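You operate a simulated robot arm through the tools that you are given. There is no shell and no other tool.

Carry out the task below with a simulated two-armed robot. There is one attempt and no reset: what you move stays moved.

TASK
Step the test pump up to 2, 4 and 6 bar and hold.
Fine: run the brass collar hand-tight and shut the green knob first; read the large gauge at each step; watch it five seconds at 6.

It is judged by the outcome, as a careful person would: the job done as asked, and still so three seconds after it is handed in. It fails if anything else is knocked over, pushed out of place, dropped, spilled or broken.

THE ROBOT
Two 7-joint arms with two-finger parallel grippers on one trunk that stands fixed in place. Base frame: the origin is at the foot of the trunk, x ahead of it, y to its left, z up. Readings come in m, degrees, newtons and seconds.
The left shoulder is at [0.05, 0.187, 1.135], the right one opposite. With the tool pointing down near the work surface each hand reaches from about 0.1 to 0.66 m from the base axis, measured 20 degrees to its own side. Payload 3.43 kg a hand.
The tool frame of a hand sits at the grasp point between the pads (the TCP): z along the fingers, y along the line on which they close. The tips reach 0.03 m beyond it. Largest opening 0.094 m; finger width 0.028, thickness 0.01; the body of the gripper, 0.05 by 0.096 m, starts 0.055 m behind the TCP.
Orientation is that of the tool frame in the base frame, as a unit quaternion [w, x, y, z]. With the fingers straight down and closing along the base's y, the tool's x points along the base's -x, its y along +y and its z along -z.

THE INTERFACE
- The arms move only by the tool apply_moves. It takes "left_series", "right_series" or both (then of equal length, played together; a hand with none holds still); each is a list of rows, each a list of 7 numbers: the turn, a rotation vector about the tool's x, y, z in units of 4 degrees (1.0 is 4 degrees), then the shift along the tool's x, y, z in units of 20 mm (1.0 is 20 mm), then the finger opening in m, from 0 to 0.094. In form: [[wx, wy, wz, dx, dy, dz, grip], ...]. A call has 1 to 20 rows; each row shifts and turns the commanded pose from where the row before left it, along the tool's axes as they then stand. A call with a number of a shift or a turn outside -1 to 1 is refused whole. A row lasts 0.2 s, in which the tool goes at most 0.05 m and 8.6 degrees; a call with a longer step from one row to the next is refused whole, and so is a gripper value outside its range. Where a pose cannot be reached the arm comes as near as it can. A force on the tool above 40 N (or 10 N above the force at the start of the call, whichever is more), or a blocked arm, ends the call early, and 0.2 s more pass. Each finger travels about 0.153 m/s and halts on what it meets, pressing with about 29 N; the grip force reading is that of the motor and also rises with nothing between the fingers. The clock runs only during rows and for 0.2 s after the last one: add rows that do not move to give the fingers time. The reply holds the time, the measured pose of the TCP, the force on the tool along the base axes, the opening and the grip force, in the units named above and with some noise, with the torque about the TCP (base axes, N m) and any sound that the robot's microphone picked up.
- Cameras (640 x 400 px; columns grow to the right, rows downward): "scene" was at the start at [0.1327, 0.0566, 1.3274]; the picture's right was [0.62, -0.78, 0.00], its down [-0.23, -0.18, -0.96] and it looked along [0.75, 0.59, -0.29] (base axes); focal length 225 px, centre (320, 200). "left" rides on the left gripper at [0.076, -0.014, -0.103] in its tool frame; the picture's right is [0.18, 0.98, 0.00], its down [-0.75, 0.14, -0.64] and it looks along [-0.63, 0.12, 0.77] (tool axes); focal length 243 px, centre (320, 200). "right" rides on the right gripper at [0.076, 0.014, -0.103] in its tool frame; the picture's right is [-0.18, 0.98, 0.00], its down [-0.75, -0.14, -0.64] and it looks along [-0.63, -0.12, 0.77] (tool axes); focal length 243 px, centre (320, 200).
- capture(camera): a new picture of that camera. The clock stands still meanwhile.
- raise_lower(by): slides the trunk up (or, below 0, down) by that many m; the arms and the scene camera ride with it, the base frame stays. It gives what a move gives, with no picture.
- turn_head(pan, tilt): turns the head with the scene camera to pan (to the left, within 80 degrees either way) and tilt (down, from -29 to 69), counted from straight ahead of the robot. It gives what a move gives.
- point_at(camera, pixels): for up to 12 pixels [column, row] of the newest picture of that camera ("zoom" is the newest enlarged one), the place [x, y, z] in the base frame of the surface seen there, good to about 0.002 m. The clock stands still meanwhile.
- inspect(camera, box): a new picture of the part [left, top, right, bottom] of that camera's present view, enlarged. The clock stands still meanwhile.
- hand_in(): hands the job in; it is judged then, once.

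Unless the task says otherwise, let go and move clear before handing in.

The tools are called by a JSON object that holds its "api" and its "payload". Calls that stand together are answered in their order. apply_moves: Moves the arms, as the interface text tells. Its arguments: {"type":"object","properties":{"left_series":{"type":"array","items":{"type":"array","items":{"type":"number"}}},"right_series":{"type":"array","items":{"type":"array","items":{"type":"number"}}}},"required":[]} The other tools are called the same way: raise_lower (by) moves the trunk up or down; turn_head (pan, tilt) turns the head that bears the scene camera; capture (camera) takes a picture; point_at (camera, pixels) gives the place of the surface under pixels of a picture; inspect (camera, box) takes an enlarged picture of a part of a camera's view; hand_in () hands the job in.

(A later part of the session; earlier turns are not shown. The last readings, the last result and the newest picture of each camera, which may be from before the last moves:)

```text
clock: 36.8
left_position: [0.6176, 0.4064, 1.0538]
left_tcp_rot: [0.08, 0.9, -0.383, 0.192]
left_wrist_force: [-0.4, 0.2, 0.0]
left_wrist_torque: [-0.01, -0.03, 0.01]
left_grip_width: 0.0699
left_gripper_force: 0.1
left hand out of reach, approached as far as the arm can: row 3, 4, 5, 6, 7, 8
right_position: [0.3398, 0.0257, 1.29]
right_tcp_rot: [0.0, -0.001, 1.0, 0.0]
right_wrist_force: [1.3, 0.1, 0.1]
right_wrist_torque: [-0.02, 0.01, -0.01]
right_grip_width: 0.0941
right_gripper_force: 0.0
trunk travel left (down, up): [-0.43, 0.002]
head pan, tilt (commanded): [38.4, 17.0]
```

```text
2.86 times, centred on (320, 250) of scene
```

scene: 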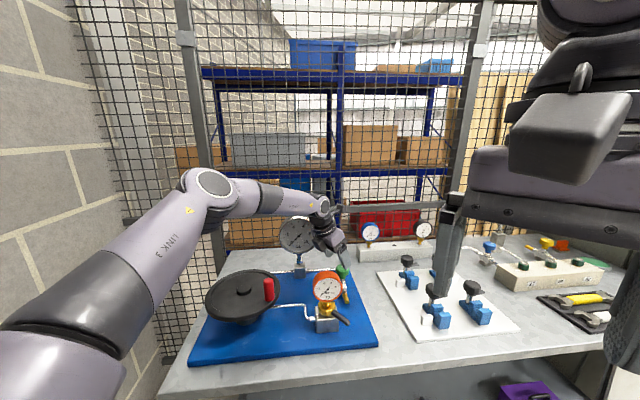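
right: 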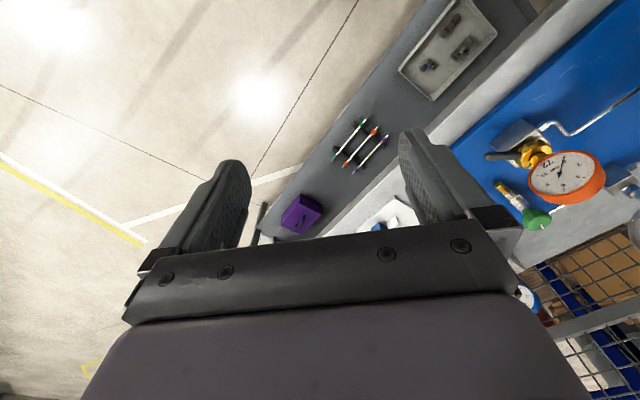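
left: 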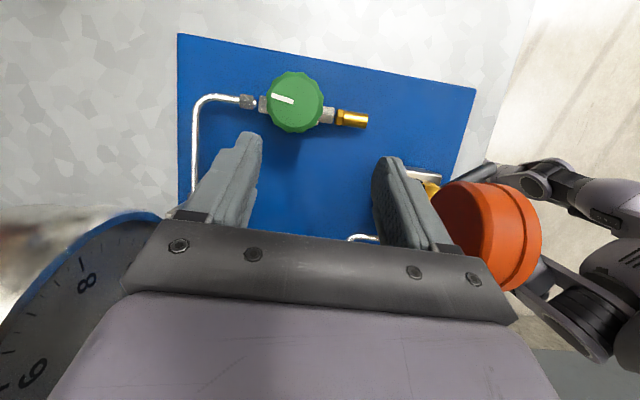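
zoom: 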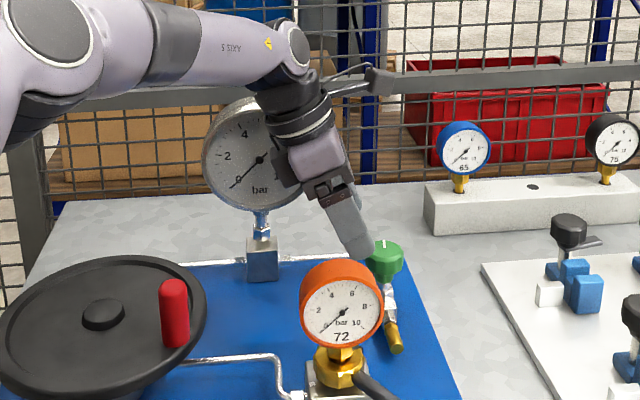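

Reach allows roughly −22° to +22° of yaw at this tilt, i.e. ~40° per stroke, which is workable with regrasps. I'll return to yaw 18° at the pre-grasp point.

{"api": "apply_moves", "payload": {"left_series": [[0.406, 0, -0.914, 0, 0, 0, 0.07], [0.406, 0, -0.914, 0, 0, 0, 0.07], [0.406, 0, -0.914, 0, 0, 0, 0.07], [0.406, 0, -0.914, 0, 0, 0, 0.07], [0.406, 0, -0.914, 0, 0, 0, 0.07], [0.406, 0, -0.914, 0, 0, 0, 0.07], [0.406, 0, -0.914, 0, 0, 0, 0.07], [0.406, 0, -0.914, 0, 0, 0, 0.07], [0.406, 0, -0.914, 0, 0, 0, 0.07], [0.406, 0, -0.914, 0, 0, 0, 0.07], [0.406, 0, -0.914, 0, 0, 0, 0.07], [0.406, 0, -0.914, 0, 0, 0, 0.07], [0.406, 0, -0.914, 0, 0, 0, 0.07], [0.406, 0, -0.914, 0, 0, 0, 0.07], [0.406, 0, -0.914, 0, 0, 0, 0.07], [0.406, 0, -0.914, 0, 0, 0, 0.07], [0, 0, 0, 0.078, 0.389, 0.141, 0.07], [0, 0, 0, 0.078, 0.389, 0.141, 0.07], [0, 0, 0, 0.078, 0.389, 0.141, 0.07], [0, 0, 0, 0.078, 0.389, 0.141, 0.07]]}}

{"api": "capture", "payload": {"camera": "left"}}

```text
clock: 41.0
left_position: [0.6363, 0.3798, 1.0465]
left_tcp_rot: [-0.032, 0.966, 0.153, 0.206]
left_wrist_force: [-0.4, 0.7, -0.4]
left_wrist_torque: [0.0, -0.01, 0.02]
left_grip_width: 0.0702
left_gripper_force: 0.0
right_position: [0.341, 0.0256, 1.2904]
right_tcp_rot: [0.001, 0.0, 1.0, 0.0]
right_wrist_force: [-0.3, -0.2, -0.8]
right_wrist_torque: [-0.03, 0.01, -0.04]
right_grip_width: 0.0941
right_gripper_force: 0.0
trunk travel left (down, up): [-0.43, 0.002]
head pan, tilt (commanded): [38.4, 17.0]
```

```text
taken
```

left: 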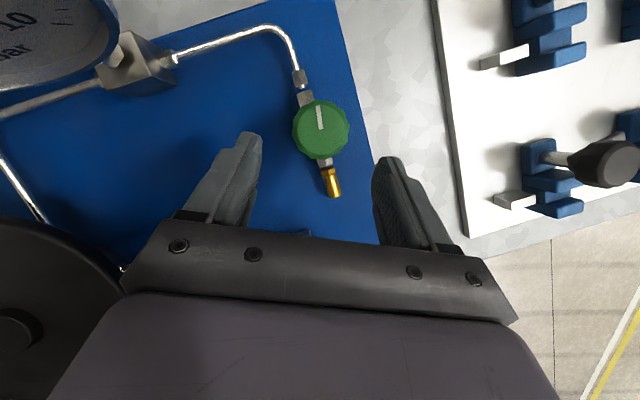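

At yaw 18° the knob's top is at (321,127) between the fingers. I'll recheck its centre from this nearer view.

{"api": "inspect", "payload": {"camera": "left", "box": [270, 80, 370, 200]}}

{"api": "point_at", "payload": {"camera": "left", "pixels": [[321, 127], [295, 127], [346, 127], [321, 104], [321, 147], [334, 182]]}}

```text
3.33 times, centred on (320, 140) of left
```

zoom: 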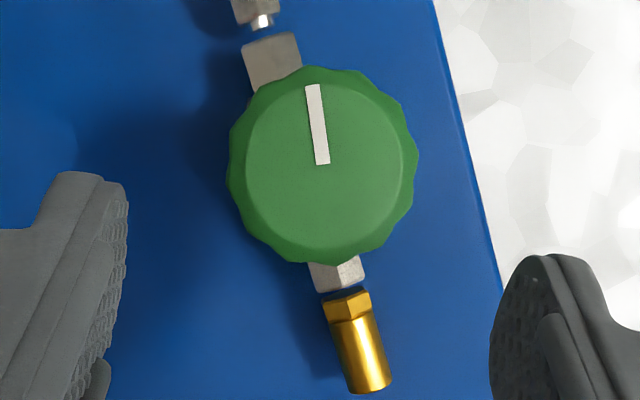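

```text
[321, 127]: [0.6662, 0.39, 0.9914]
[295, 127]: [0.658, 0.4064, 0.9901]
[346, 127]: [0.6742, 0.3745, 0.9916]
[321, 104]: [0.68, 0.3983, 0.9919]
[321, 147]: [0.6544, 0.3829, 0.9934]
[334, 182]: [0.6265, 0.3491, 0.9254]
```

The knob centre is (0.6655,0.390), top z 0.991. I'll advance along the tool axis to straddle it.

{"api": "apply_moves", "payload": {"left_series": [[0, 0, 0, 0.024, 0, 0.607, 0.07], [0, 0, 0, 0.024, 0, 0.607, 0.07], [0, 0, 0, 0.024, 0, 0.607, 0.07], [0, 0, 0, 0.024, 0, 0.607, 0.07], [0, 0, 0, 0.024, 0, 0.607, 0.07]]}}

{"api": "capture", "payload": {"camera": "left"}}

{"api": "inspect", "payload": {"camera": "scene", "box": [280, 200, 380, 320]}}

```text
clock: 42.2
left_position: [0.6254, 0.3941, 1.0066]
left_tcp_rot: [-0.032, 0.966, 0.153, 0.206]
left_wrist_force: [0.2, -0.2, 0.4]
left_wrist_torque: [-0.01, 0.01, -0.03]
left_grip_width: 0.0696
left_gripper_force: 0.0
left hand out of reach, approached as far as the arm can: row 1, 2, 3, 4, 5
right_position: [0.3406, 0.0265, 1.2901]
right_tcp_rot: [0.001, 0.0, 1.0, 0.0]
right_wrist_force: [-0.3, -1.0, -0.2]
right_wrist_torque: [-0.02, -0.02, 0.0]
right_grip_width: 0.0939
right_gripper_force: 0.1
trunk travel left (down, up): [-0.43, 0.002]
head pan, tilt (commanded): [38.4, 17.0]
```

```text
taken
```

left: 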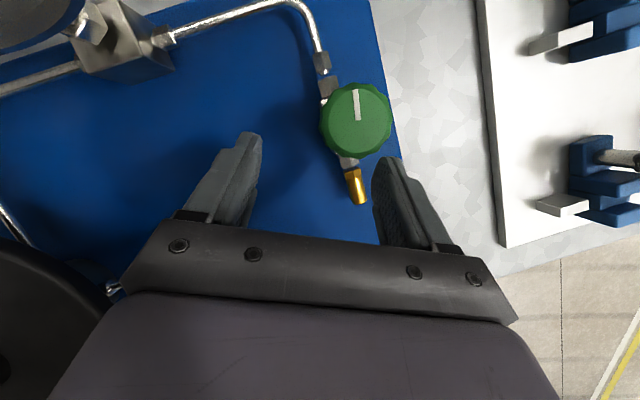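

```text
3.33 times, centred on (330, 260) of scene
```

zoom: 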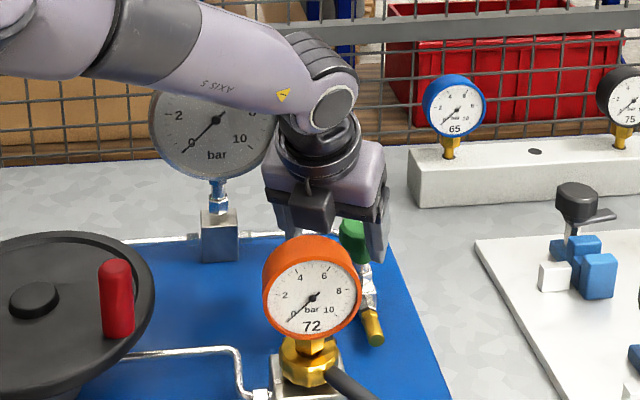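

The arm ran out at (0.625,0.394,1.007), short of the knob, so more reach is needed. I'll measure the arm's links to see what is limiting it.

{"api": "capture", "payload": {"camera": "scene"}}

{"api": "inspect", "payload": {"camera": "scene", "box": [160, 150, 380, 290]}}

```text
taken
```

scene: 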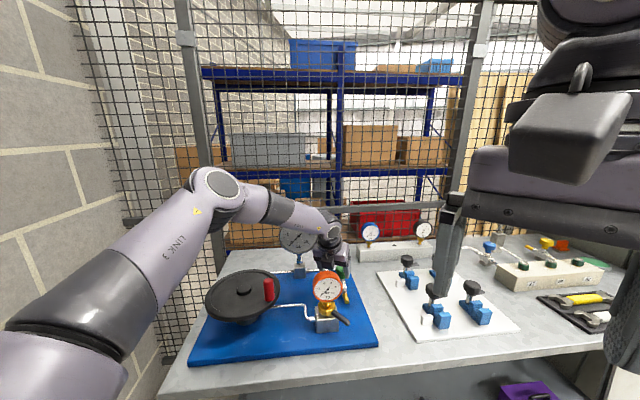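

```text
2.86 times, centred on (270, 220) of scene
```

zoom: 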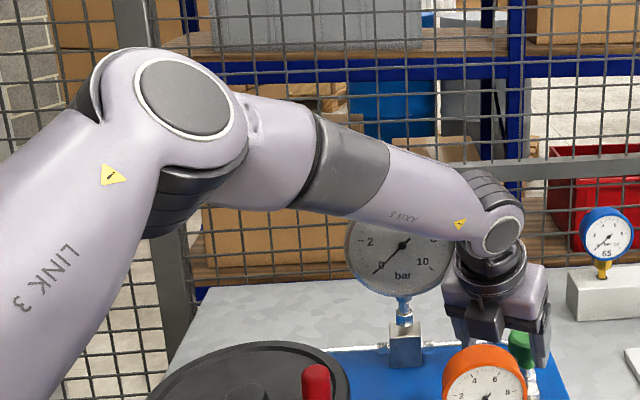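

{"api": "point_at", "payload": {"camera": "zoom", "pixels": [[185, 97], [210, 180], [260, 155], [350, 165], [420, 195], [480, 185], [502, 237], [490, 275], [520, 290], [60, 250], [10, 180], [500, 300]]}}

```text
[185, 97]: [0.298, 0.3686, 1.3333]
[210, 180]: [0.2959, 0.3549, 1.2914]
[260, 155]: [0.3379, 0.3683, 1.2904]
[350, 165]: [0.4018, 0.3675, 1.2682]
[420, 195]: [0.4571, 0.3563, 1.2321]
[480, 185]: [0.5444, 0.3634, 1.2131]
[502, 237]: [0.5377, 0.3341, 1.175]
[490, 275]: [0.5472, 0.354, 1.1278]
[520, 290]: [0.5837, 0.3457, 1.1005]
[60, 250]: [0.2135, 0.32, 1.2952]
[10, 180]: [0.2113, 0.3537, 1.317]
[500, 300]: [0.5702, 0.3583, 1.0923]
```

The elbow is still bent ~50°, and more forward lean is the practical cure. I'll lift 60 mm, swing to yaw −10° (so the wrist passes between the two gauges), and tilt to 40°.

{"api": "apply_moves", "payload": {"left_series": [[0, 0, 0, 0.406, 0, -0.914, 0.07], [0, 0, 0, 0.406, 0, -0.914, 0.07], [0, 0, 0, 0.406, 0, -0.914, 0.07], [-0.406, 0, 0.914, 0, 0, 0, 0.07], [-0.406, 0, 0.914, 0, 0, 0, 0.07], [-0.406, 0, 0.914, 0, 0, 0, 0.07], [-0.406, 0, 0.914, 0, 0, 0, 0.07], [-0.406, 0, 0.914, 0, 0, 0, 0.07], [-0.406, 0, 0.914, 0, 0, 0, 0.07], [-0.406, 0, 0.914, 0, 0, 0, 0.07], [0, 1, 0, 0, 0, 0, 0.07], [0, 1, 0, 0, 0, 0, 0.07], [0, 1, 0, 0, 0, 0, 0.07], [0, 1, 0, 0, 0, 0, 0.07], [0, 0, 0, -0.57, -0.065, 0.5, 0.07], [0, 0, 0, -0.57, -0.065, 0.5, 0.07]]}}

{"api": "capture", "payload": {"camera": "left"}}

{"api": "inspect", "payload": {"camera": "scene", "box": [200, 170, 400, 320]}}

```text
clock: 45.6
left_position: [0.6184, 0.3975, 1.0373]
left_tcp_rot: [0.03, 0.936, -0.083, 0.342]
left_wrist_force: [-0.3, 0.6, 0.1]
left_wrist_torque: [-0.03, 0.04, 0.01]
left_grip_width: 0.0699
left_gripper_force: 0.0
right_position: [0.341, 0.0256, 1.2896]
right_tcp_rot: [0.0, 0.0, 1.0, 0.0]
right_wrist_force: [-0.5, -0.9, 0.1]
right_wrist_torque: [0.0, 0.01, 0.03]
right_grip_width: 0.094
right_gripper_force: 0.0
trunk travel left (down, up): [-0.43, 0.002]
head pan, tilt (commanded): [38.4, 17.0]
```

```text
taken
```

left: 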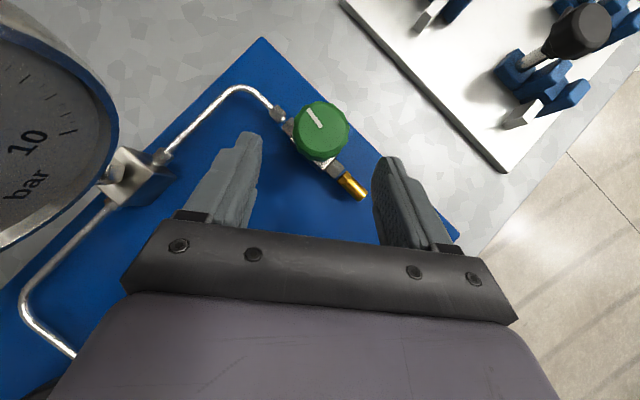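

```text
2.67 times, centred on (300, 245) of scene
```

zoom: 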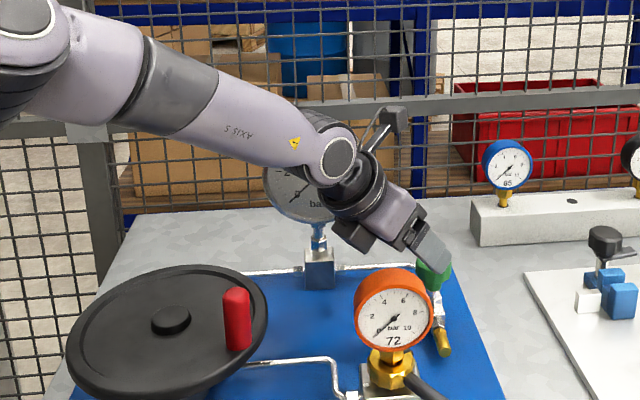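

The pose at yaw −10°, tilt 40° is reached cleanly with the wrist clear of both gauges. I'll advance along the tool axis onto the knob.

{"api": "apply_moves", "payload": {"left_series": [[0, 0, 0, 0.017, -0.005, 0.623, 0.07], [0, 0, 0, 0.017, -0.005, 0.623, 0.07], [0, 0, 0, 0.017, -0.005, 0.623, 0.07], [0, 0, 0, 0.017, -0.005, 0.623, 0.07], [0, 0, 0, 0.017, -0.005, 0.623, 0.07]]}}

{"api": "capture", "payload": {"camera": "left"}}

{"api": "inspect", "payload": {"camera": "scene", "box": [240, 180, 400, 300]}}

```text
clock: 46.8
left_position: [0.6518, 0.3918, 0.9976]
left_tcp_rot: [0.03, 0.936, -0.082, 0.341]
left_wrist_force: [-1.3, -0.6, -0.5]
left_wrist_torque: [0.02, -0.01, 0.01]
left_grip_width: 0.07
left_gripper_force: 0.1
left hand out of reach, approached as far as the arm can: row 5
right_position: [0.3402, 0.0257, 1.2897]
right_tcp_rot: [0.0, 0.0, 1.0, 0.0]
right_wrist_force: [0.6, 0.1, -0.7]
right_wrist_torque: [-0.01, 0.0, 0.0]
right_grip_width: 0.0942
right_gripper_force: 0.2
trunk travel left (down, up): [-0.43, 0.002]
head pan, tilt (commanded): [38.4, 17.0]
```

```text
taken
```

left: 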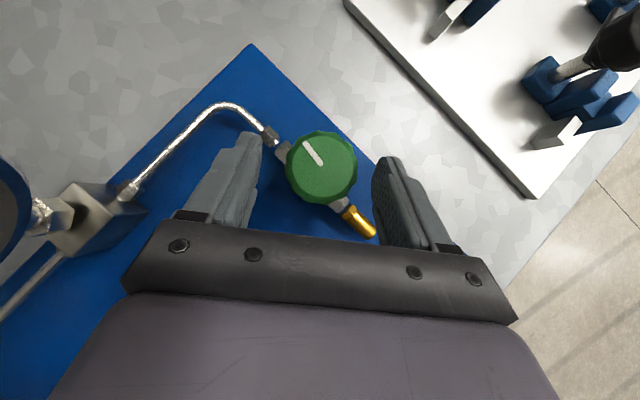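

```text
3.33 times, centred on (320, 240) of scene
```

zoom: 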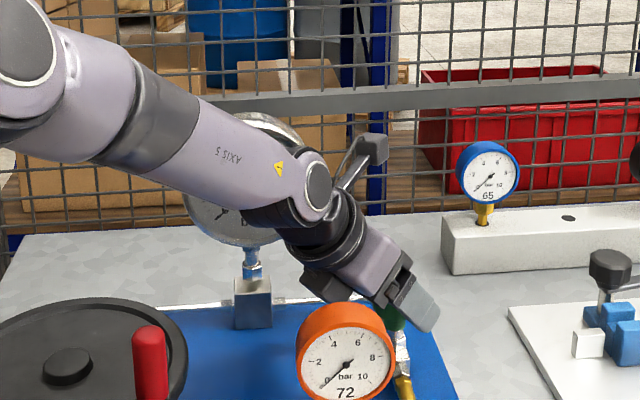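

It just falls short at (0.652,0.392,0.998). I'll lift 80 mm, lower the trunk back by 0.08 so the shoulder is nearer wrist level, and see if that gains reach.

{"api": "apply_moves", "payload": {"left_series": [[0, 0, 0, 0.643, 0, -0.766, 0.07], [0, 0, 0, 0.643, 0, -0.766, 0.07], [0, 0, 0, 0.643, 0, -0.766, 0.07], [0, 0, 0, 0.643, 0, -0.766, 0.07], [0, 0, 0, 0.643, 0, -0.766, 0.07]]}}

{"api": "raise_lower", "payload": {"by": -0.08}}

{"api": "capture", "payload": {"camera": "left"}}

```text
clock: 48.0
left_position: [0.6525, 0.3906, 1.098]
left_tcp_rot: [0.029, 0.936, -0.083, 0.34]
left_wrist_force: [0.3, -1.3, -0.3]
left_wrist_torque: [0.0, 0.01, -0.02]
left_grip_width: 0.0699
left_gripper_force: 0.0
right_position: [0.3393, 0.0266, 1.2904]
right_tcp_rot: [0.0, 0.0, 1.0, 0.0]
right_wrist_force: [-0.1, -0.4, -0.3]
right_wrist_torque: [0.0, -0.04, 0.01]
right_grip_width: 0.094
right_gripper_force: 0.1
trunk travel left (down, up): [-0.43, 0.002]
head pan, tilt (commanded): [38.4, 17.0]
```

```text
clock: 49.1
left_position: [0.6526, 0.3906, 1.0182]
left_tcp_rot: [0.029, 0.936, -0.082, 0.34]
left_wrist_force: [0.1, 0.9, -0.2]
left_wrist_torque: [-0.03, -0.03, 0.0]
left_grip_width: 0.0701
left_gripper_force: 0.1
right_position: [0.3409, 0.0261, 1.2106]
right_tcp_rot: [0.0, 0.0, 1.0, 0.001]
right_wrist_force: [-1.1, 0.7, 0.0]
right_wrist_torque: [-0.04, 0.03, 0.01]
right_grip_width: 0.0941
right_gripper_force: 0.1
trunk travel left (down, up): [-0.35, 0.082]
head pan, tilt (commanded): [38.4, 17.0]
```

```text
taken
```

left: 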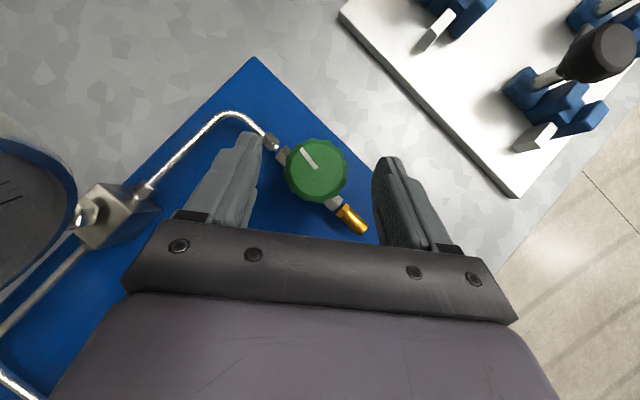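

Now at (0.653,0.391,1.018) with the trunk lowered. I'll go to the grip height and then swing 28° counter-clockwise (fingers open) to see whether the start of the stroke is reachable.

{"api": "apply_moves", "payload": {"left_series": [[0, 0, 0, -0.32, 0, 0.63, 0.07], [0, 0, 0, -0.32, 0, 0.63, 0.07], [0.643, 0, -0.766, 0, 0.022, 0, 0.07], [0.643, 0, -0.766, 0, 0.022, 0, 0.07], [0.643, 0, -0.766, 0, 0.022, 0, 0.07], [0.643, 0, -0.766, 0, 0.022, 0, 0.07], [0.643, 0, -0.766, 0, 0.022, 0, 0.07]]}}

{"api": "capture", "payload": {"camera": "left"}}

{"api": "inspect", "payload": {"camera": "scene", "box": [240, 160, 400, 290]}}

```text
clock: 50.7
left_position: [0.6586, 0.3873, 0.9914]
left_tcp_rot: [-0.03, 0.936, 0.081, 0.342]
left_wrist_force: [-0.1, -0.1, -0.3]
left_wrist_torque: [-0.02, -0.02, -0.01]
left_grip_width: 0.07
left_gripper_force: 0.0
right_position: [0.3409, 0.0264, 1.2096]
right_tcp_rot: [0.0, 0.001, 1.0, 0.001]
right_wrist_force: [0.5, -0.7, -0.6]
right_wrist_torque: [0.01, 0.0, -0.02]
right_grip_width: 0.0941
right_gripper_force: 0.1
trunk travel left (down, up): [-0.35, 0.082]
head pan, tilt (commanded): [38.4, 17.0]
```

```text
taken
```

left: 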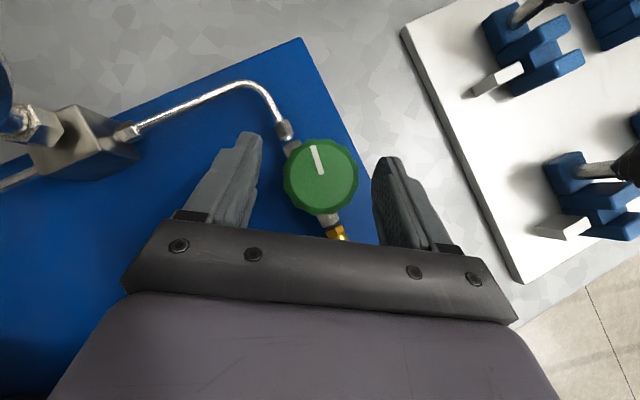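

```text
3.08 times, centred on (320, 225) of scene
```

zoom: 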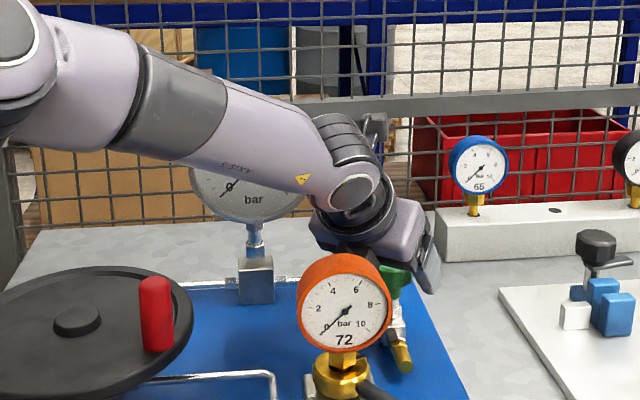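

The grip pose is now fully reachable (0.659,0.387,0.991) at yaw +10°. I'll check hand-to-orange-gauge clearance from the right camera.

{"api": "capture", "payload": {"camera": "right"}}

{"api": "inspect", "payload": {"camera": "right", "box": [460, 80, 640, 250]}}

{"api": "point_at", "payload": {"camera": "scene", "pixels": [[330, 220], [325, 215], [320, 210], [335, 230]]}}

```text
taken
```

right: 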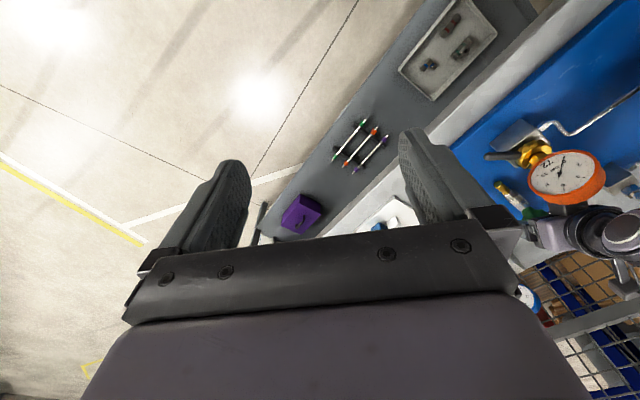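

```text
2.35 times, centred on (550, 165) of right
```

zoom: 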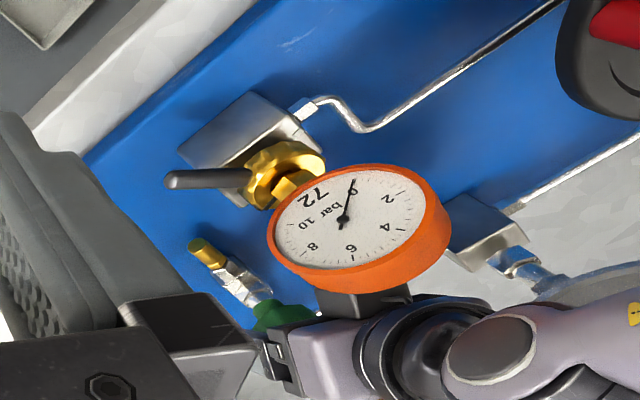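

```text
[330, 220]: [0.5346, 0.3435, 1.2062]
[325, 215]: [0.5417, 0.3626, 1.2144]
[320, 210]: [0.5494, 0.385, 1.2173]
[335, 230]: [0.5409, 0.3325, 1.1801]
```

A dark block under the hand sits just above/behind the orange gauge's rim, so I'll measure that gap.

{"api": "inspect", "payload": {"camera": "scene", "box": [300, 210, 360, 270]}}

{"api": "point_at", "payload": {"camera": "zoom", "pixels": [[300, 200], [340, 200], [280, 180], [320, 215], [320, 240], [320, 260], [380, 230], [320, 150], [260, 170], [400, 260], [420, 180]]}}

```text
6.67 times, centred on (330, 240) of scene
```

zoom: 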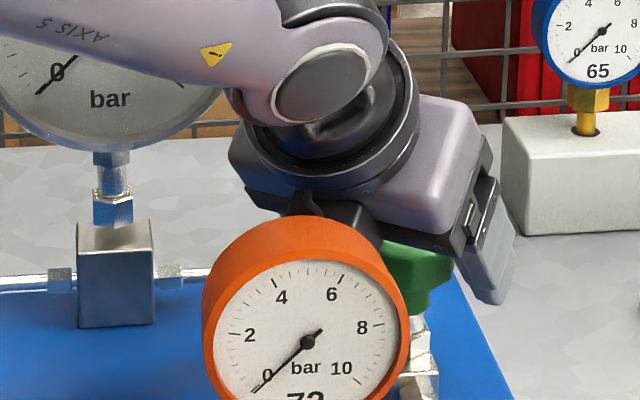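

```text
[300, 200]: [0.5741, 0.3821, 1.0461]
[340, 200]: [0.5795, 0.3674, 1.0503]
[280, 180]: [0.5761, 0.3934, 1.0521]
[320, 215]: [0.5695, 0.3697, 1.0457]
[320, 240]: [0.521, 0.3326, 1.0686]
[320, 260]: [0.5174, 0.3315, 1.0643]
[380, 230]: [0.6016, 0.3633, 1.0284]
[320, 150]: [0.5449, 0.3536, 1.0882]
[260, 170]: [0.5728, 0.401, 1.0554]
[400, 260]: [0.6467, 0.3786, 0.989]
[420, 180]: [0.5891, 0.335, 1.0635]
```

Clearances are ~20 mm above and ~35 mm behind the gauge, fine. I'll close on the knob and turn it clockwise 20° as a first test.

{"api": "apply_moves", "payload": {"left_series": [[0, 0, 0, 0, 0, 0, 0.03], [0, 0, 0, 0, 0, 0, 0.03], [0, 0, 0, 0, 0, 0, 0.03], [-0.643, 0, 0.766, 0, -0.022, 0, 0.03], [-0.643, 0, 0.766, 0, -0.022, 0, 0.03], [-0.643, 0, 0.766, 0, -0.022, 0, 0.03], [-0.643, 0, 0.766, 0, -0.022, 0, 0.03], [-0.643, 0, 0.766, 0, -0.022, 0, 0.03]]}}

{"api": "capture", "payload": {"camera": "left"}}

```text
clock: 52.5
left_position: [0.658, 0.3896, 0.9907]
left_tcp_rot: [0.029, 0.936, -0.083, 0.341]
left_wrist_force: [3.8, 0.3, 2.4]
left_wrist_torque: [-0.05, 0.3, 0.07]
left_grip_width: 0.0411
left_gripper_force: 45.3
right_position: [0.3399, 0.0249, 1.2082]
right_tcp_rot: [0.0, 0.0, 1.0, 0.0]
right_wrist_force: [0.0, 0.4, -0.3]
right_wrist_torque: [0.0, 0.02, 0.01]
right_grip_width: 0.0938
right_gripper_force: 0.0
trunk travel left (down, up): [-0.35, 0.082]
head pan, tilt (commanded): [38.4, 17.0]
```

```text
taken
```

left: 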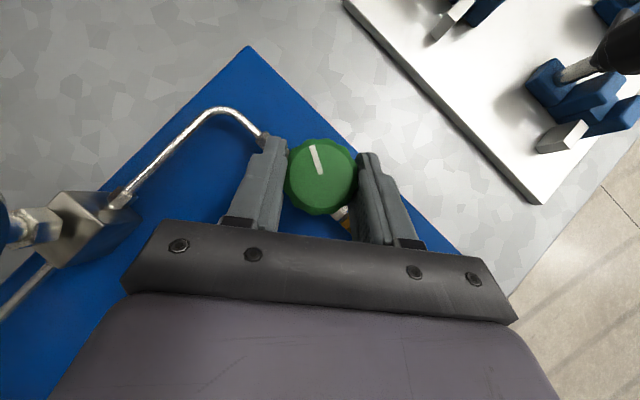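

The mark moved with the hand (still at (316,158)), so the knob is turning with low torque (0.07 N·m about z). I'll continue clockwise 16°.

{"api": "apply_moves", "payload": {"left_series": [[-0.643, 0, 0.766, 0, -0.022, 0, 0.03], [-0.643, 0, 0.766, 0, -0.022, 0, 0.03], [-0.643, 0, 0.766, 0, -0.022, 0, 0.03], [-0.643, 0, 0.766, 0, -0.022, 0, 0.03]]}}

{"api": "capture", "payload": {"camera": "left"}}

{"api": "inspect", "payload": {"camera": "scene", "box": [250, 170, 390, 280]}}

```text
clock: 53.5
left_position: [0.6588, 0.3916, 0.9911]
left_tcp_rot: [0.077, 0.916, -0.212, 0.333]
left_wrist_force: [5.3, 1.7, 3.6]
left_wrist_torque: [-0.05, 0.25, 0.11]
left_grip_width: 0.0412
left_gripper_force: 45.9
right_position: [0.3405, 0.0253, 1.2099]
right_tcp_rot: [0.001, 0.0, 1.0, 0.0]
right_wrist_force: [-0.5, -0.6, -0.9]
right_wrist_torque: [-0.01, -0.02, -0.03]
right_grip_width: 0.0939
right_gripper_force: 0.1
trunk travel left (down, up): [-0.35, 0.082]
head pan, tilt (commanded): [38.4, 17.0]
```

```text
taken
```

left: 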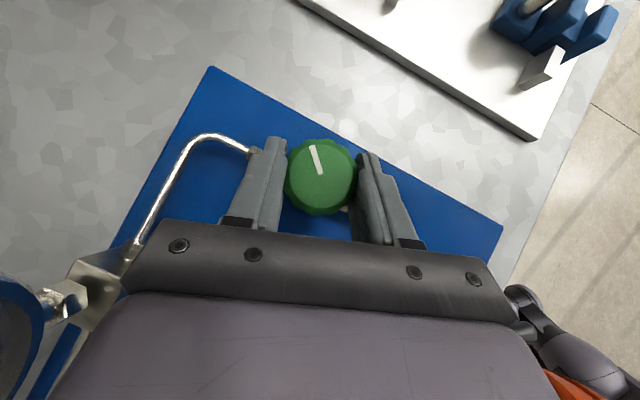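

```text
3.64 times, centred on (320, 225) of scene
```

zoom: 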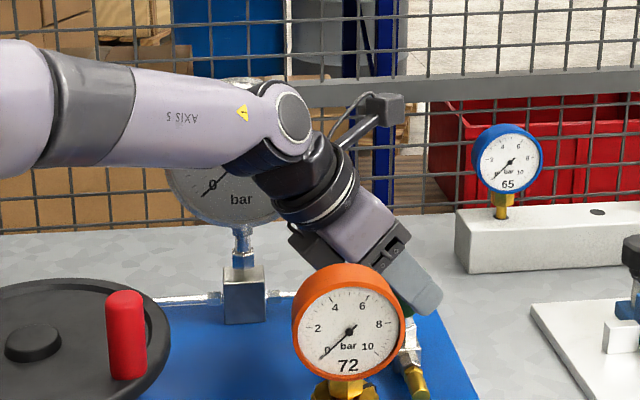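

The knob has turned ~36° so far at low torque. I'll turn 8° more, then open, swing back 44° and regrip in one go.

{"api": "apply_moves", "payload": {"left_series": [[-0.643, 0, 0.766, 0, -0.022, 0, 0.03], [-0.643, 0, 0.766, 0, -0.022, 0, 0.03], [0, 0, 0, 0, 0, 0, 0.07], [0, 0, 0, 0, 0, 0, 0.07], [0.643, 0, -0.766, 0, 0.022, 0, 0.07], [0.643, 0, -0.766, 0, 0.022, 0, 0.07], [0.643, 0, -0.766, 0, 0.022, 0, 0.07], [0.643, 0, -0.766, 0, 0.022, 0, 0.07], [0.643, 0, -0.766, 0, 0.022, 0, 0.07], [0.643, 0, -0.766, 0, 0.022, 0, 0.07], [0.643, 0, -0.766, 0, 0.022, 0, 0.07], [0.643, 0, -0.766, 0, 0.022, 0, 0.07], [0.643, 0, -0.766, 0, 0.022, 0, 0.07], [0.643, 0, -0.766, 0, 0.022, 0, 0.07], [0.643, 0, -0.766, 0, 0.022, 0, 0.07]]}}

{"api": "capture", "payload": {"camera": "left"}}

```text
clock: 56.7
left_position: [0.6584, 0.3875, 0.9906]
left_tcp_rot: [-0.03, 0.936, 0.081, 0.342]
left_wrist_force: [-0.7, -0.3, -0.2]
left_wrist_torque: [0.02, 0.0, 0.0]
left_grip_width: 0.0701
left_gripper_force: 0.1
right_position: [0.3396, 0.026, 1.2103]
right_tcp_rot: [0.0, 0.0, 1.0, 0.0]
right_wrist_force: [-0.3, 0.0, -0.6]
right_wrist_torque: [-0.02, -0.04, -0.03]
right_grip_width: 0.0941
right_gripper_force: 0.1
trunk travel left (down, up): [-0.35, 0.082]
head pan, tilt (commanded): [38.4, 17.0]
```

```text
taken
```

left: 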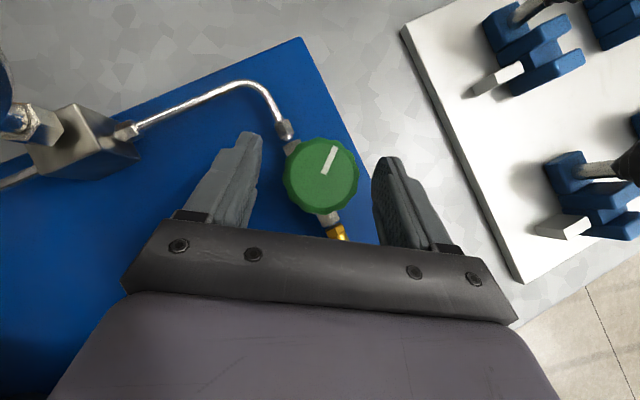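

The mark has advanced to (329,160), about 44° clockwise. Second stroke: grip and turn another 44°.

{"api": "apply_moves", "payload": {"left_series": [[0, 0, 0, 0, 0, 0, 0.03], [0, 0, 0, 0, 0, 0, 0.03], [-0.643, 0, 0.766, 0, -0.022, 0, 0.03], [-0.643, 0, 0.766, 0, -0.022, 0, 0.03], [-0.643, 0, 0.766, 0, -0.022, 0, 0.03], [-0.643, 0, 0.766, 0, -0.022, 0, 0.03], [-0.643, 0, 0.766, 0, -0.022, 0, 0.03], [-0.643, 0, 0.766, 0, -0.022, 0, 0.03], [-0.643, 0, 0.766, 0, -0.022, 0, 0.03], [-0.643, 0, 0.766, 0, -0.022, 0, 0.03], [-0.643, 0, 0.766, 0, -0.022, 0, 0.03], [-0.643, 0, 0.766, 0, -0.022, 0, 0.03], [-0.643, 0, 0.766, 0, -0.022, 0, 0.03]]}}

{"api": "capture", "payload": {"camera": "left"}}

```text
clock: 59.5
left_position: [0.6584, 0.3931, 0.9911]
left_tcp_rot: [0.1, 0.898, -0.276, 0.327]
left_wrist_force: [0.2, 2.4, 3.7]
left_wrist_torque: [0.34, 0.59, 0.46]
left_grip_width: 0.0413
left_gripper_force: 44.6
right_position: [0.3404, 0.0258, 1.2104]
right_tcp_rot: [0.001, 0.0, 1.0, 0.001]
right_wrist_force: [0.0, -0.5, 0.2]
right_wrist_torque: [0.01, 0.01, 0.01]
right_grip_width: 0.0939
right_gripper_force: 0.0
trunk travel left (down, up): [-0.35, 0.082]
head pan, tilt (commanded): [38.4, 17.0]
```

```text
taken
```

left: 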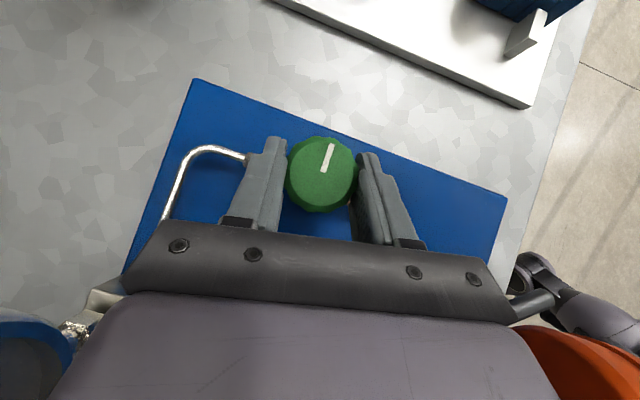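

Torque has risen to 0.46 N·m and the mark lagged the hand slightly, so the stop may be reached. I'll open, swing back, and look at the mark before one more confirming turn.

{"api": "apply_moves", "payload": {"left_series": [[0, 0, 0, 0, 0, 0, 0.07], [0, 0, 0, 0, 0, 0, 0.07], [0.643, 0, -0.766, 0, 0.022, 0, 0.07], [0.643, 0, -0.766, 0, 0.022, 0, 0.07], [0.643, 0, -0.766, 0, 0.022, 0, 0.07], [0.643, 0, -0.766, 0, 0.022, 0, 0.07], [0.643, 0, -0.766, 0, 0.022, 0, 0.07], [0.643, 0, -0.766, 0, 0.022, 0, 0.07], [0.643, 0, -0.766, 0, 0.022, 0, 0.07], [0.643, 0, -0.766, 0, 0.022, 0, 0.07], [0.643, 0, -0.766, 0, 0.022, 0, 0.07], [0.643, 0, -0.766, 0, 0.022, 0, 0.07], [0.643, 0, -0.766, 0, 0.022, 0, 0.07]]}}

{"api": "capture", "payload": {"camera": "left"}}

{"api": "inspect", "payload": {"camera": "left", "box": [270, 110, 370, 230]}}

```text
clock: 62.3
left_position: [0.6577, 0.3882, 0.9911]
left_tcp_rot: [-0.03, 0.936, 0.082, 0.341]
left_wrist_force: [0.4, -0.2, 0.0]
left_wrist_torque: [-0.03, 0.0, 0.01]
left_grip_width: 0.07
left_gripper_force: 0.1
right_position: [0.3412, 0.0261, 1.2108]
right_tcp_rot: [0.0, 0.0, 1.0, 0.0]
right_wrist_force: [1.0, -0.5, -0.2]
right_wrist_torque: [0.01, 0.03, 0.01]
right_grip_width: 0.0939
right_gripper_force: 0.1
trunk travel left (down, up): [-0.35, 0.082]
head pan, tilt (commanded): [38.4, 17.0]
```

```text
taken
```

left: 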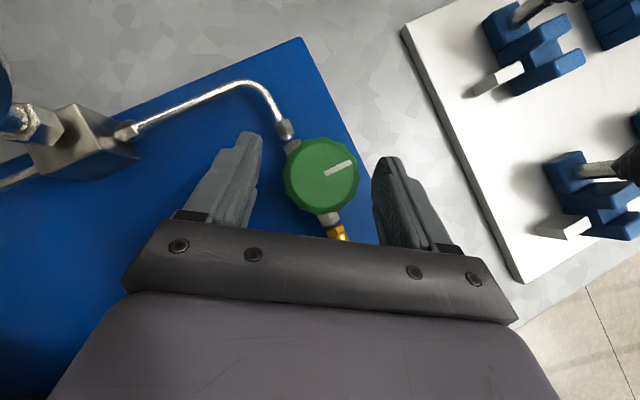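

```text
3.33 times, centred on (320, 170) of left
```

zoom: 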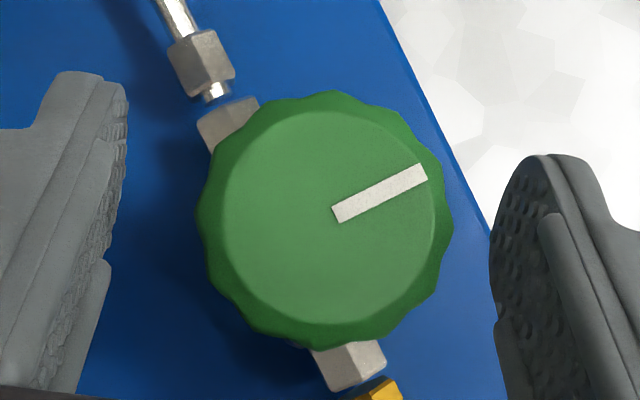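

The mark moved another ~36° (82° in all) before resisting. I'll regrip and turn a little more to confirm it's hard against its stop.

{"api": "apply_moves", "payload": {"left_series": [[0, 0, 0, 0, 0, 0, 0.03], [0, 0, 0, 0, 0, 0, 0.03], [-0.643, 0, 0.766, 0, -0.022, 0, 0.03], [-0.643, 0, 0.766, 0, -0.022, 0, 0.03], [-0.643, 0, 0.766, 0, -0.022, 0, 0.03], [-0.643, 0, 0.766, 0, -0.022, 0, 0.03]]}}

{"api": "inspect", "payload": {"camera": "left", "box": [270, 110, 370, 230]}}

```text
clock: 63.7
left_position: [0.6578, 0.3892, 0.9914]
left_tcp_rot: [0.017, 0.939, -0.049, 0.341]
left_wrist_force: [0.0, -1.4, -0.3]
left_wrist_torque: [-0.49, -0.16, 0.82]
left_grip_width: 0.0415
left_gripper_force: 44.4
right_position: [0.3405, 0.0254, 1.2106]
right_tcp_rot: [0.0, 0.0, 1.0, 0.0]
right_wrist_force: [0.4, -0.4, -0.2]
right_wrist_torque: [-0.01, -0.02, -0.04]
right_grip_width: 0.0941
right_gripper_force: 0.0
trunk travel left (down, up): [-0.35, 0.082]
head pan, tilt (commanded): [38.4, 17.0]
```

```text
3.33 times, centred on (320, 170) of left
```

zoom: 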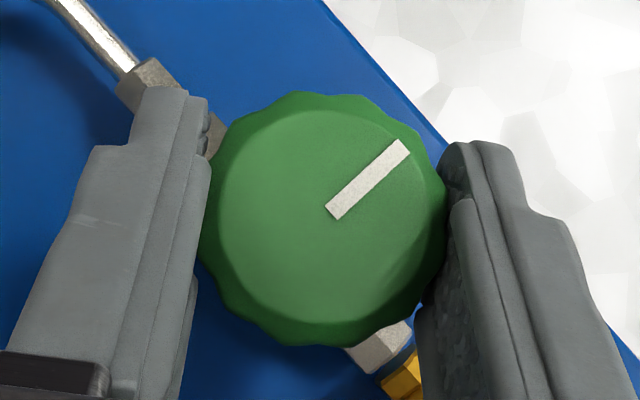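

Torque is 0.82 N·m and the knob no longer follows the hand (mark slipped back relative to the fingers), so the green knob is shut against its stop. I'll release, lift away, and back off to view the collar.

{"api": "apply_moves", "payload": {"left_series": [[0, 0, 0, 0, 0, 0, 0.07], [0, 0, 0, 0, 0, 0, 0.07], [0, 0, 0, 0.643, 0, -0.766, 0.07], [0, 0, 0, 0.643, 0, -0.766, 0.07], [0, 0, 0, 0.643, 0, -0.766, 0.07], [0, 0, 0, 0.643, 0, -0.766, 0.07], [0, 0, 0, 0.643, 0, -0.766, 0.07], [0, 0, 0, 0.643, 0, -0.766, 0.07], [0, 0, 0, 0.643, 0, -0.766, 0.07]]}}

{"api": "capture", "payload": {"camera": "left"}}

{"api": "capture", "payload": {"camera": "scene"}}

```text
clock: 65.7
left_position: [0.6579, 0.3894, 1.1314]
left_tcp_rot: [0.017, 0.938, -0.05, 0.342]
left_wrist_force: [0.5, -0.6, 0.2]
left_wrist_torque: [-0.03, 0.04, 0.0]
left_grip_width: 0.07
left_gripper_force: 0.1
right_position: [0.3405, 0.025, 1.2106]
right_tcp_rot: [0.0, 0.001, 1.0, 0.0]
right_wrist_force: [-0.9, -0.7, 0.8]
right_wrist_torque: [0.01, 0.01, 0.03]
right_grip_width: 0.0942
right_gripper_force: 0.0
trunk travel left (down, up): [-0.35, 0.082]
head pan, tilt (commanded): [38.4, 17.0]
```

```text
taken
```

left: 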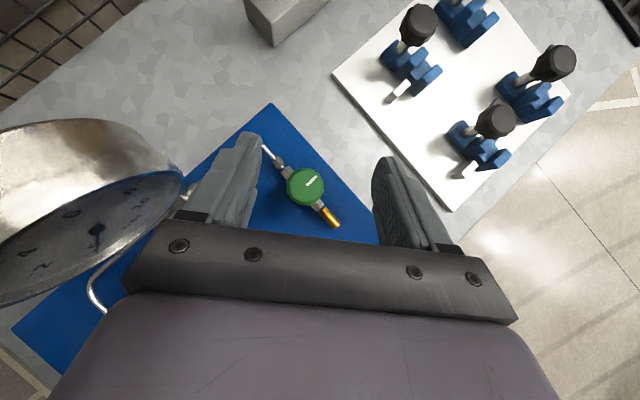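

```text
taken
```

scene: 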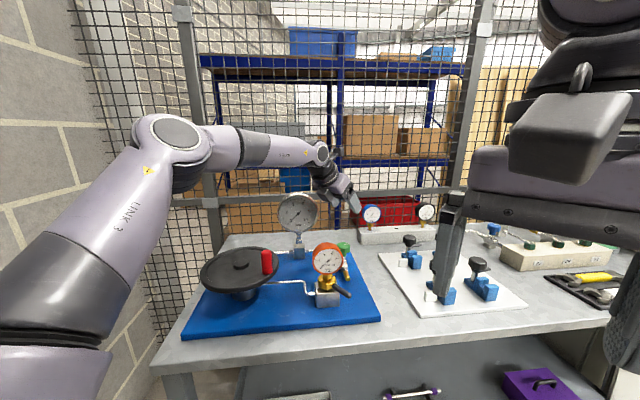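

The hand is clear and the knob undisturbed at (305,185). Now I'll measure the collar and lever precisely in the scene view.

{"api": "inspect", "payload": {"camera": "scene", "box": [300, 235, 365, 315]}}

{"api": "point_at", "payload": {"camera": "zoom", "pixels": [[230, 225], [265, 255], [300, 235], [330, 240], [350, 252], [400, 280], [425, 295], [225, 240], [270, 275], [310, 290], [265, 300], [265, 340]]}}

```text
5.00 times, centred on (332, 275) of scene
```

zoom: 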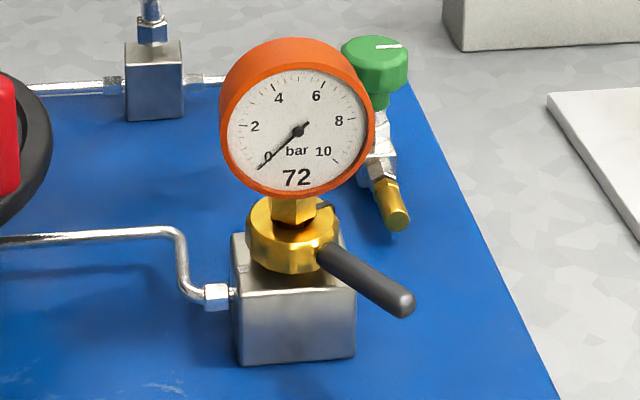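

```text
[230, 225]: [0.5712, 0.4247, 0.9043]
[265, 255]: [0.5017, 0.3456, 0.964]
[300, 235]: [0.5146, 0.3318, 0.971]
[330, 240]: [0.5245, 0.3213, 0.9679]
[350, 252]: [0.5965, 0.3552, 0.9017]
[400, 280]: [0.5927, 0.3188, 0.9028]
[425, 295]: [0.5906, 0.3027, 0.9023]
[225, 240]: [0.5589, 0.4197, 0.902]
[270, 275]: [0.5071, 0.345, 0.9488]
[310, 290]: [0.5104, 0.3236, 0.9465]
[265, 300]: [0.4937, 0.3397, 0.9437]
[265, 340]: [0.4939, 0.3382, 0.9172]
```

{"api": "point_at", "payload": {"camera": "zoom", "pixels": [[335, 258], [360, 272], [385, 288], [408, 302], [252, 235], [290, 250], [330, 228], [290, 268], [325, 206], [290, 212], [296, 190], [345, 250]]}}

{"api": "inspect", "payload": {"camera": "scene", "box": [312, 262, 352, 302]}}

```text
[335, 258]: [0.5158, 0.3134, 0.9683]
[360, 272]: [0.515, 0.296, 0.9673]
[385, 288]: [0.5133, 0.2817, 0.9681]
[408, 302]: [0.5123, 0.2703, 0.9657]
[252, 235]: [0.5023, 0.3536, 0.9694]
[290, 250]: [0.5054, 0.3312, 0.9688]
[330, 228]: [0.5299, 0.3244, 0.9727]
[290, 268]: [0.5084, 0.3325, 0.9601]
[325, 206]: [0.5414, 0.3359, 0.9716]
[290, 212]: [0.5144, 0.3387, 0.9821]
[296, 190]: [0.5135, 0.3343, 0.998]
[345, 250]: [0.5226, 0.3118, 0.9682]
```

```text
10.00 times, centred on (332, 282) of scene
```

zoom: 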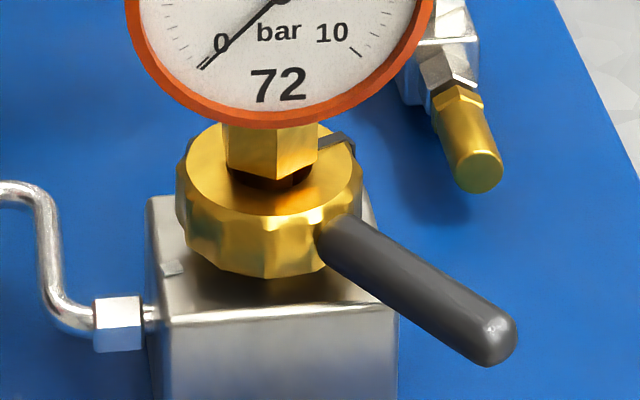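

The axis of the collar is about (0.520,0.343), with the lever radial at azimuth −95°, tip at R≈75 mm, z≈0.966. I'll bring the left hand back to vertical over the open area right of the gauge, to set up a push on the lever.

{"api": "apply_moves", "payload": {"left_series": [[0, -1, 0, -0.7, 0.7, -0.5, 0.03], [0, -1, 0, -0.7, 0.7, -0.5, 0.03], [0, -1, 0, -0.7, 0.7, -0.5, 0.03], [0, -1, 0, -0.7, 0.7, -0.5, 0.03], [0, -1, 0, -0.7, 0.7, -0.5, 0.03], [0, -1, 0, -0.7, 0.7, -0.5, 0.03], [0, -1, 0, -0.7, 0.7, -0.5, 0.03], [0, -1, 0, -0.7, 0.7, -0.5, 0.03], [0, -1, 0, -0.7, 0.7, -0.5, 0.03], [0, -1, 0, -0.7, 0.7, -0.5, 0.03]]}}

{"api": "capture", "payload": {"camera": "scene"}}

```text
clock: 67.9
left_position: [0.4802, 0.2681, 1.1699]
left_tcp_rot: [-0.001, 0.999, -0.053, 0.001]
left_wrist_force: [-0.3, -0.6, -0.2]
left_wrist_torque: [-0.01, 0.0, 0.02]
left_grip_width: 0.03
left_gripper_force: 0.2
right_position: [0.3401, 0.0261, 1.2108]
right_tcp_rot: [0.0, 0.0, 1.0, 0.0]
right_wrist_force: [-0.4, 0.1, -1.3]
right_wrist_torque: [-0.03, -0.02, 0.02]
right_grip_width: 0.0941
right_gripper_force: 0.0
trunk travel left (down, up): [-0.35, 0.082]
head pan, tilt (commanded): [38.4, 17.0]
```

```text
taken
```

scene: 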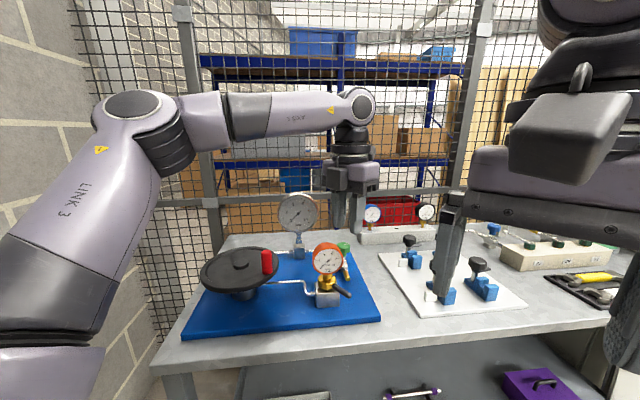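

The hand is vertical at (0.480,0.268,1.170), clear of everything. I'll rotate it 80° clockwise so the camera bracket ends up on the outer side (−y).

{"api": "apply_moves", "payload": {"left_series": [[0, 0, 1, 0, 0, 0, 0.0], [0, 0, 1, 0, 0, 0, 0.0], [0, 0, 1, 0, 0, 0, 0.0], [0, 0, 1, 0, 0, 0, 0.0], [0, 0, 1, 0, 0, 0, 0.0], [0, 0, 1, 0, 0, 0, 0.0], [0, 0, 1, 0, 0, 0, 0.0], [0, 0, 1, 0, 0, 0, 0.0], [0, 0, 1, 0, 0, 0, 0.0], [0, 0, 1, 0, 0, 0, 0.0], [0, 0, 1, 0, 0, 0, 0.0], [0, 0, 1, 0, 0, 0, 0.0], [0, 0, 1, 0, 0, 0, 0.0], [0, 0, 1, 0, 0, 0, 0.0], [0, 0, 1, 0, 0, 0, 0.0], [0, 0, 1, 0, 0, 0, 0.0], [0, 0, 1, 0, 0, 0, 0.0], [0, 0, 1, 0, 0, 0, 0.0], [0, 0, 1, 0, 0, 0, 0.0], [0, 0, 1, 0, 0, 0, 0.0]]}}

{"api": "capture", "payload": {"camera": "left"}}

```text
clock: 72.1
left_position: [0.4796, 0.267, 1.1688]
left_tcp_rot: [-0.001, 0.731, -0.683, -0.001]
left_wrist_force: [-0.5, -0.7, 0.0]
left_wrist_torque: [0.01, -0.01, -0.01]
left_grip_width: 0.0
left_gripper_force: 29.0
right_position: [0.3404, 0.0261, 1.2103]
right_tcp_rot: [0.0, 0.0, 1.0, 0.001]
right_wrist_force: [0.4, -0.4, -0.2]
right_wrist_torque: [-0.01, 0.01, -0.01]
right_grip_width: 0.0942
right_gripper_force: 0.1
trunk travel left (down, up): [-0.35, 0.082]
head pan, tilt (commanded): [38.4, 17.0]
```

```text
taken
```

left: 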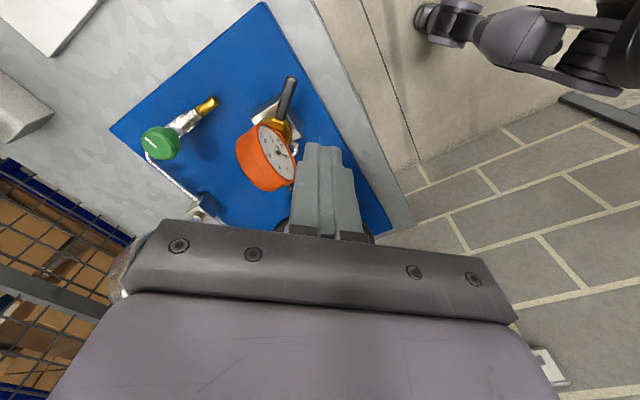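

Now the left camera sees the gauge (265,155) and lever (285,95) from the right side. I'll zoom in and measure them from here.

{"api": "inspect", "payload": {"camera": "left", "box": [225, 60, 325, 200]}}

{"api": "point_at", "payload": {"camera": "left", "pixels": [[292, 80], [288, 92], [283, 108], [280, 122], [290, 128], [240, 145], [264, 190], [295, 160], [277, 152], [258, 122], [262, 105], [250, 170]]}}

```text
2.86 times, centred on (275, 130) of left
```

zoom: 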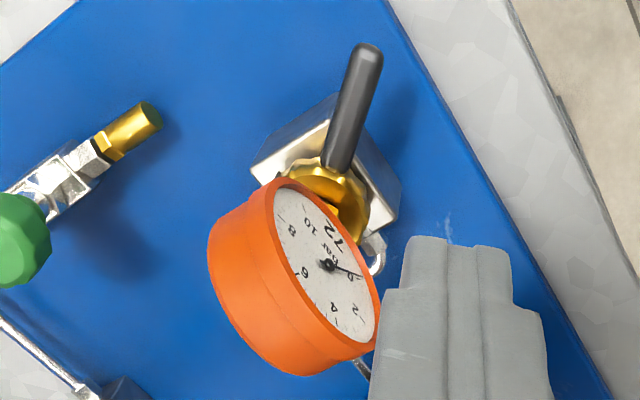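

```text
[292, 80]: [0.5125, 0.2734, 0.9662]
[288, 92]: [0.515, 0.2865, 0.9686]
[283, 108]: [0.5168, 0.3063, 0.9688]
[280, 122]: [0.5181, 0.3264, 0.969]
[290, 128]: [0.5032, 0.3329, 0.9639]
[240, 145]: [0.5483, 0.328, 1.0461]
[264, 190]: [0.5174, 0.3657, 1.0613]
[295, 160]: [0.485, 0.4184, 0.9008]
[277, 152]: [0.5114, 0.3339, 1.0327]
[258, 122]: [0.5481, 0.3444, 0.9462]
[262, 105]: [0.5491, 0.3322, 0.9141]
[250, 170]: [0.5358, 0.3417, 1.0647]
```

The lever axis is at azimuth ≈−97°, z≈0.963, collar axis ≈(0.5215,0.343). I'll lean the closed fingers 24° inward from the right side and move above a point behind the lever (its far side).

{"api": "apply_moves", "payload": {"left_series": [[0, -1, 0, 0, 0, 0, 0.0], [0, -1, 0, 0, 0, 0, 0.0], [0, -1, 0, 0, 0, 0, 0.0], [0, -1, 0, 0, 0, 0, 0.0], [0, -1, 0, 0, 0, 0, 0.0], [0, -1, 0, 0, 0, 0, 0.0], [0, 0, 0, 0.307, -0.502, 0.677, 0.0], [0, 0, 0, 0.307, -0.502, 0.677, 0.0], [0, 0, 0, 0.307, -0.502, 0.677, 0.0], [0, 0, 0, 0.307, -0.502, 0.677, 0.0], [0, 0, 0, 0.307, -0.502, 0.677, 0.0], [0, 0, 0, 0.307, -0.502, 0.677, 0.0]]}}

{"api": "capture", "payload": {"camera": "left"}}

{"api": "capture", "payload": {"camera": "scene"}}

```text
clock: 74.7
left_position: [0.5114, 0.2976, 1.0695]
left_tcp_rot: [-0.142, 0.714, -0.668, -0.151]
left_wrist_force: [-0.4, 0.3, 0.1]
left_wrist_torque: [-0.01, 0.02, -0.05]
left_grip_width: 0.0
left_gripper_force: 29.5
left hand out of reach, approached as far as the arm can: row 4, 5, 6, 10, 11, 12
right_position: [0.3404, 0.0259, 1.2102]
right_tcp_rot: [0.0, 0.0, 1.0, 0.0]
right_wrist_force: [0.0, -0.5, 0.0]
right_wrist_torque: [-0.02, -0.04, 0.01]
right_grip_width: 0.094
right_gripper_force: 0.1
trunk travel left (down, up): [-0.35, 0.082]
head pan, tilt (commanded): [38.4, 17.0]
```

```text
taken
```

left: 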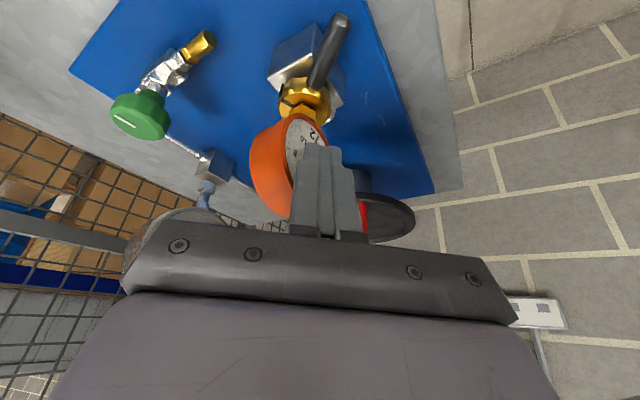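

```text
taken
```

scene: 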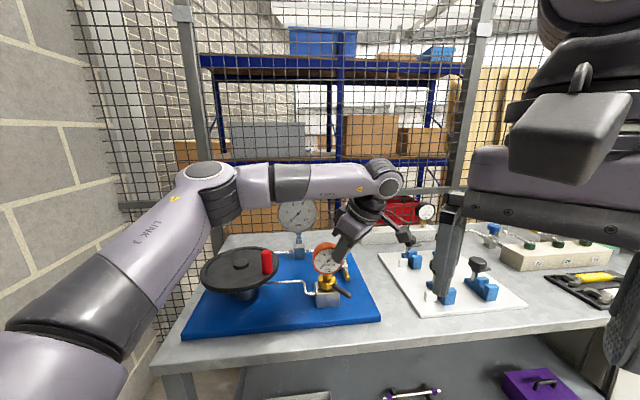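

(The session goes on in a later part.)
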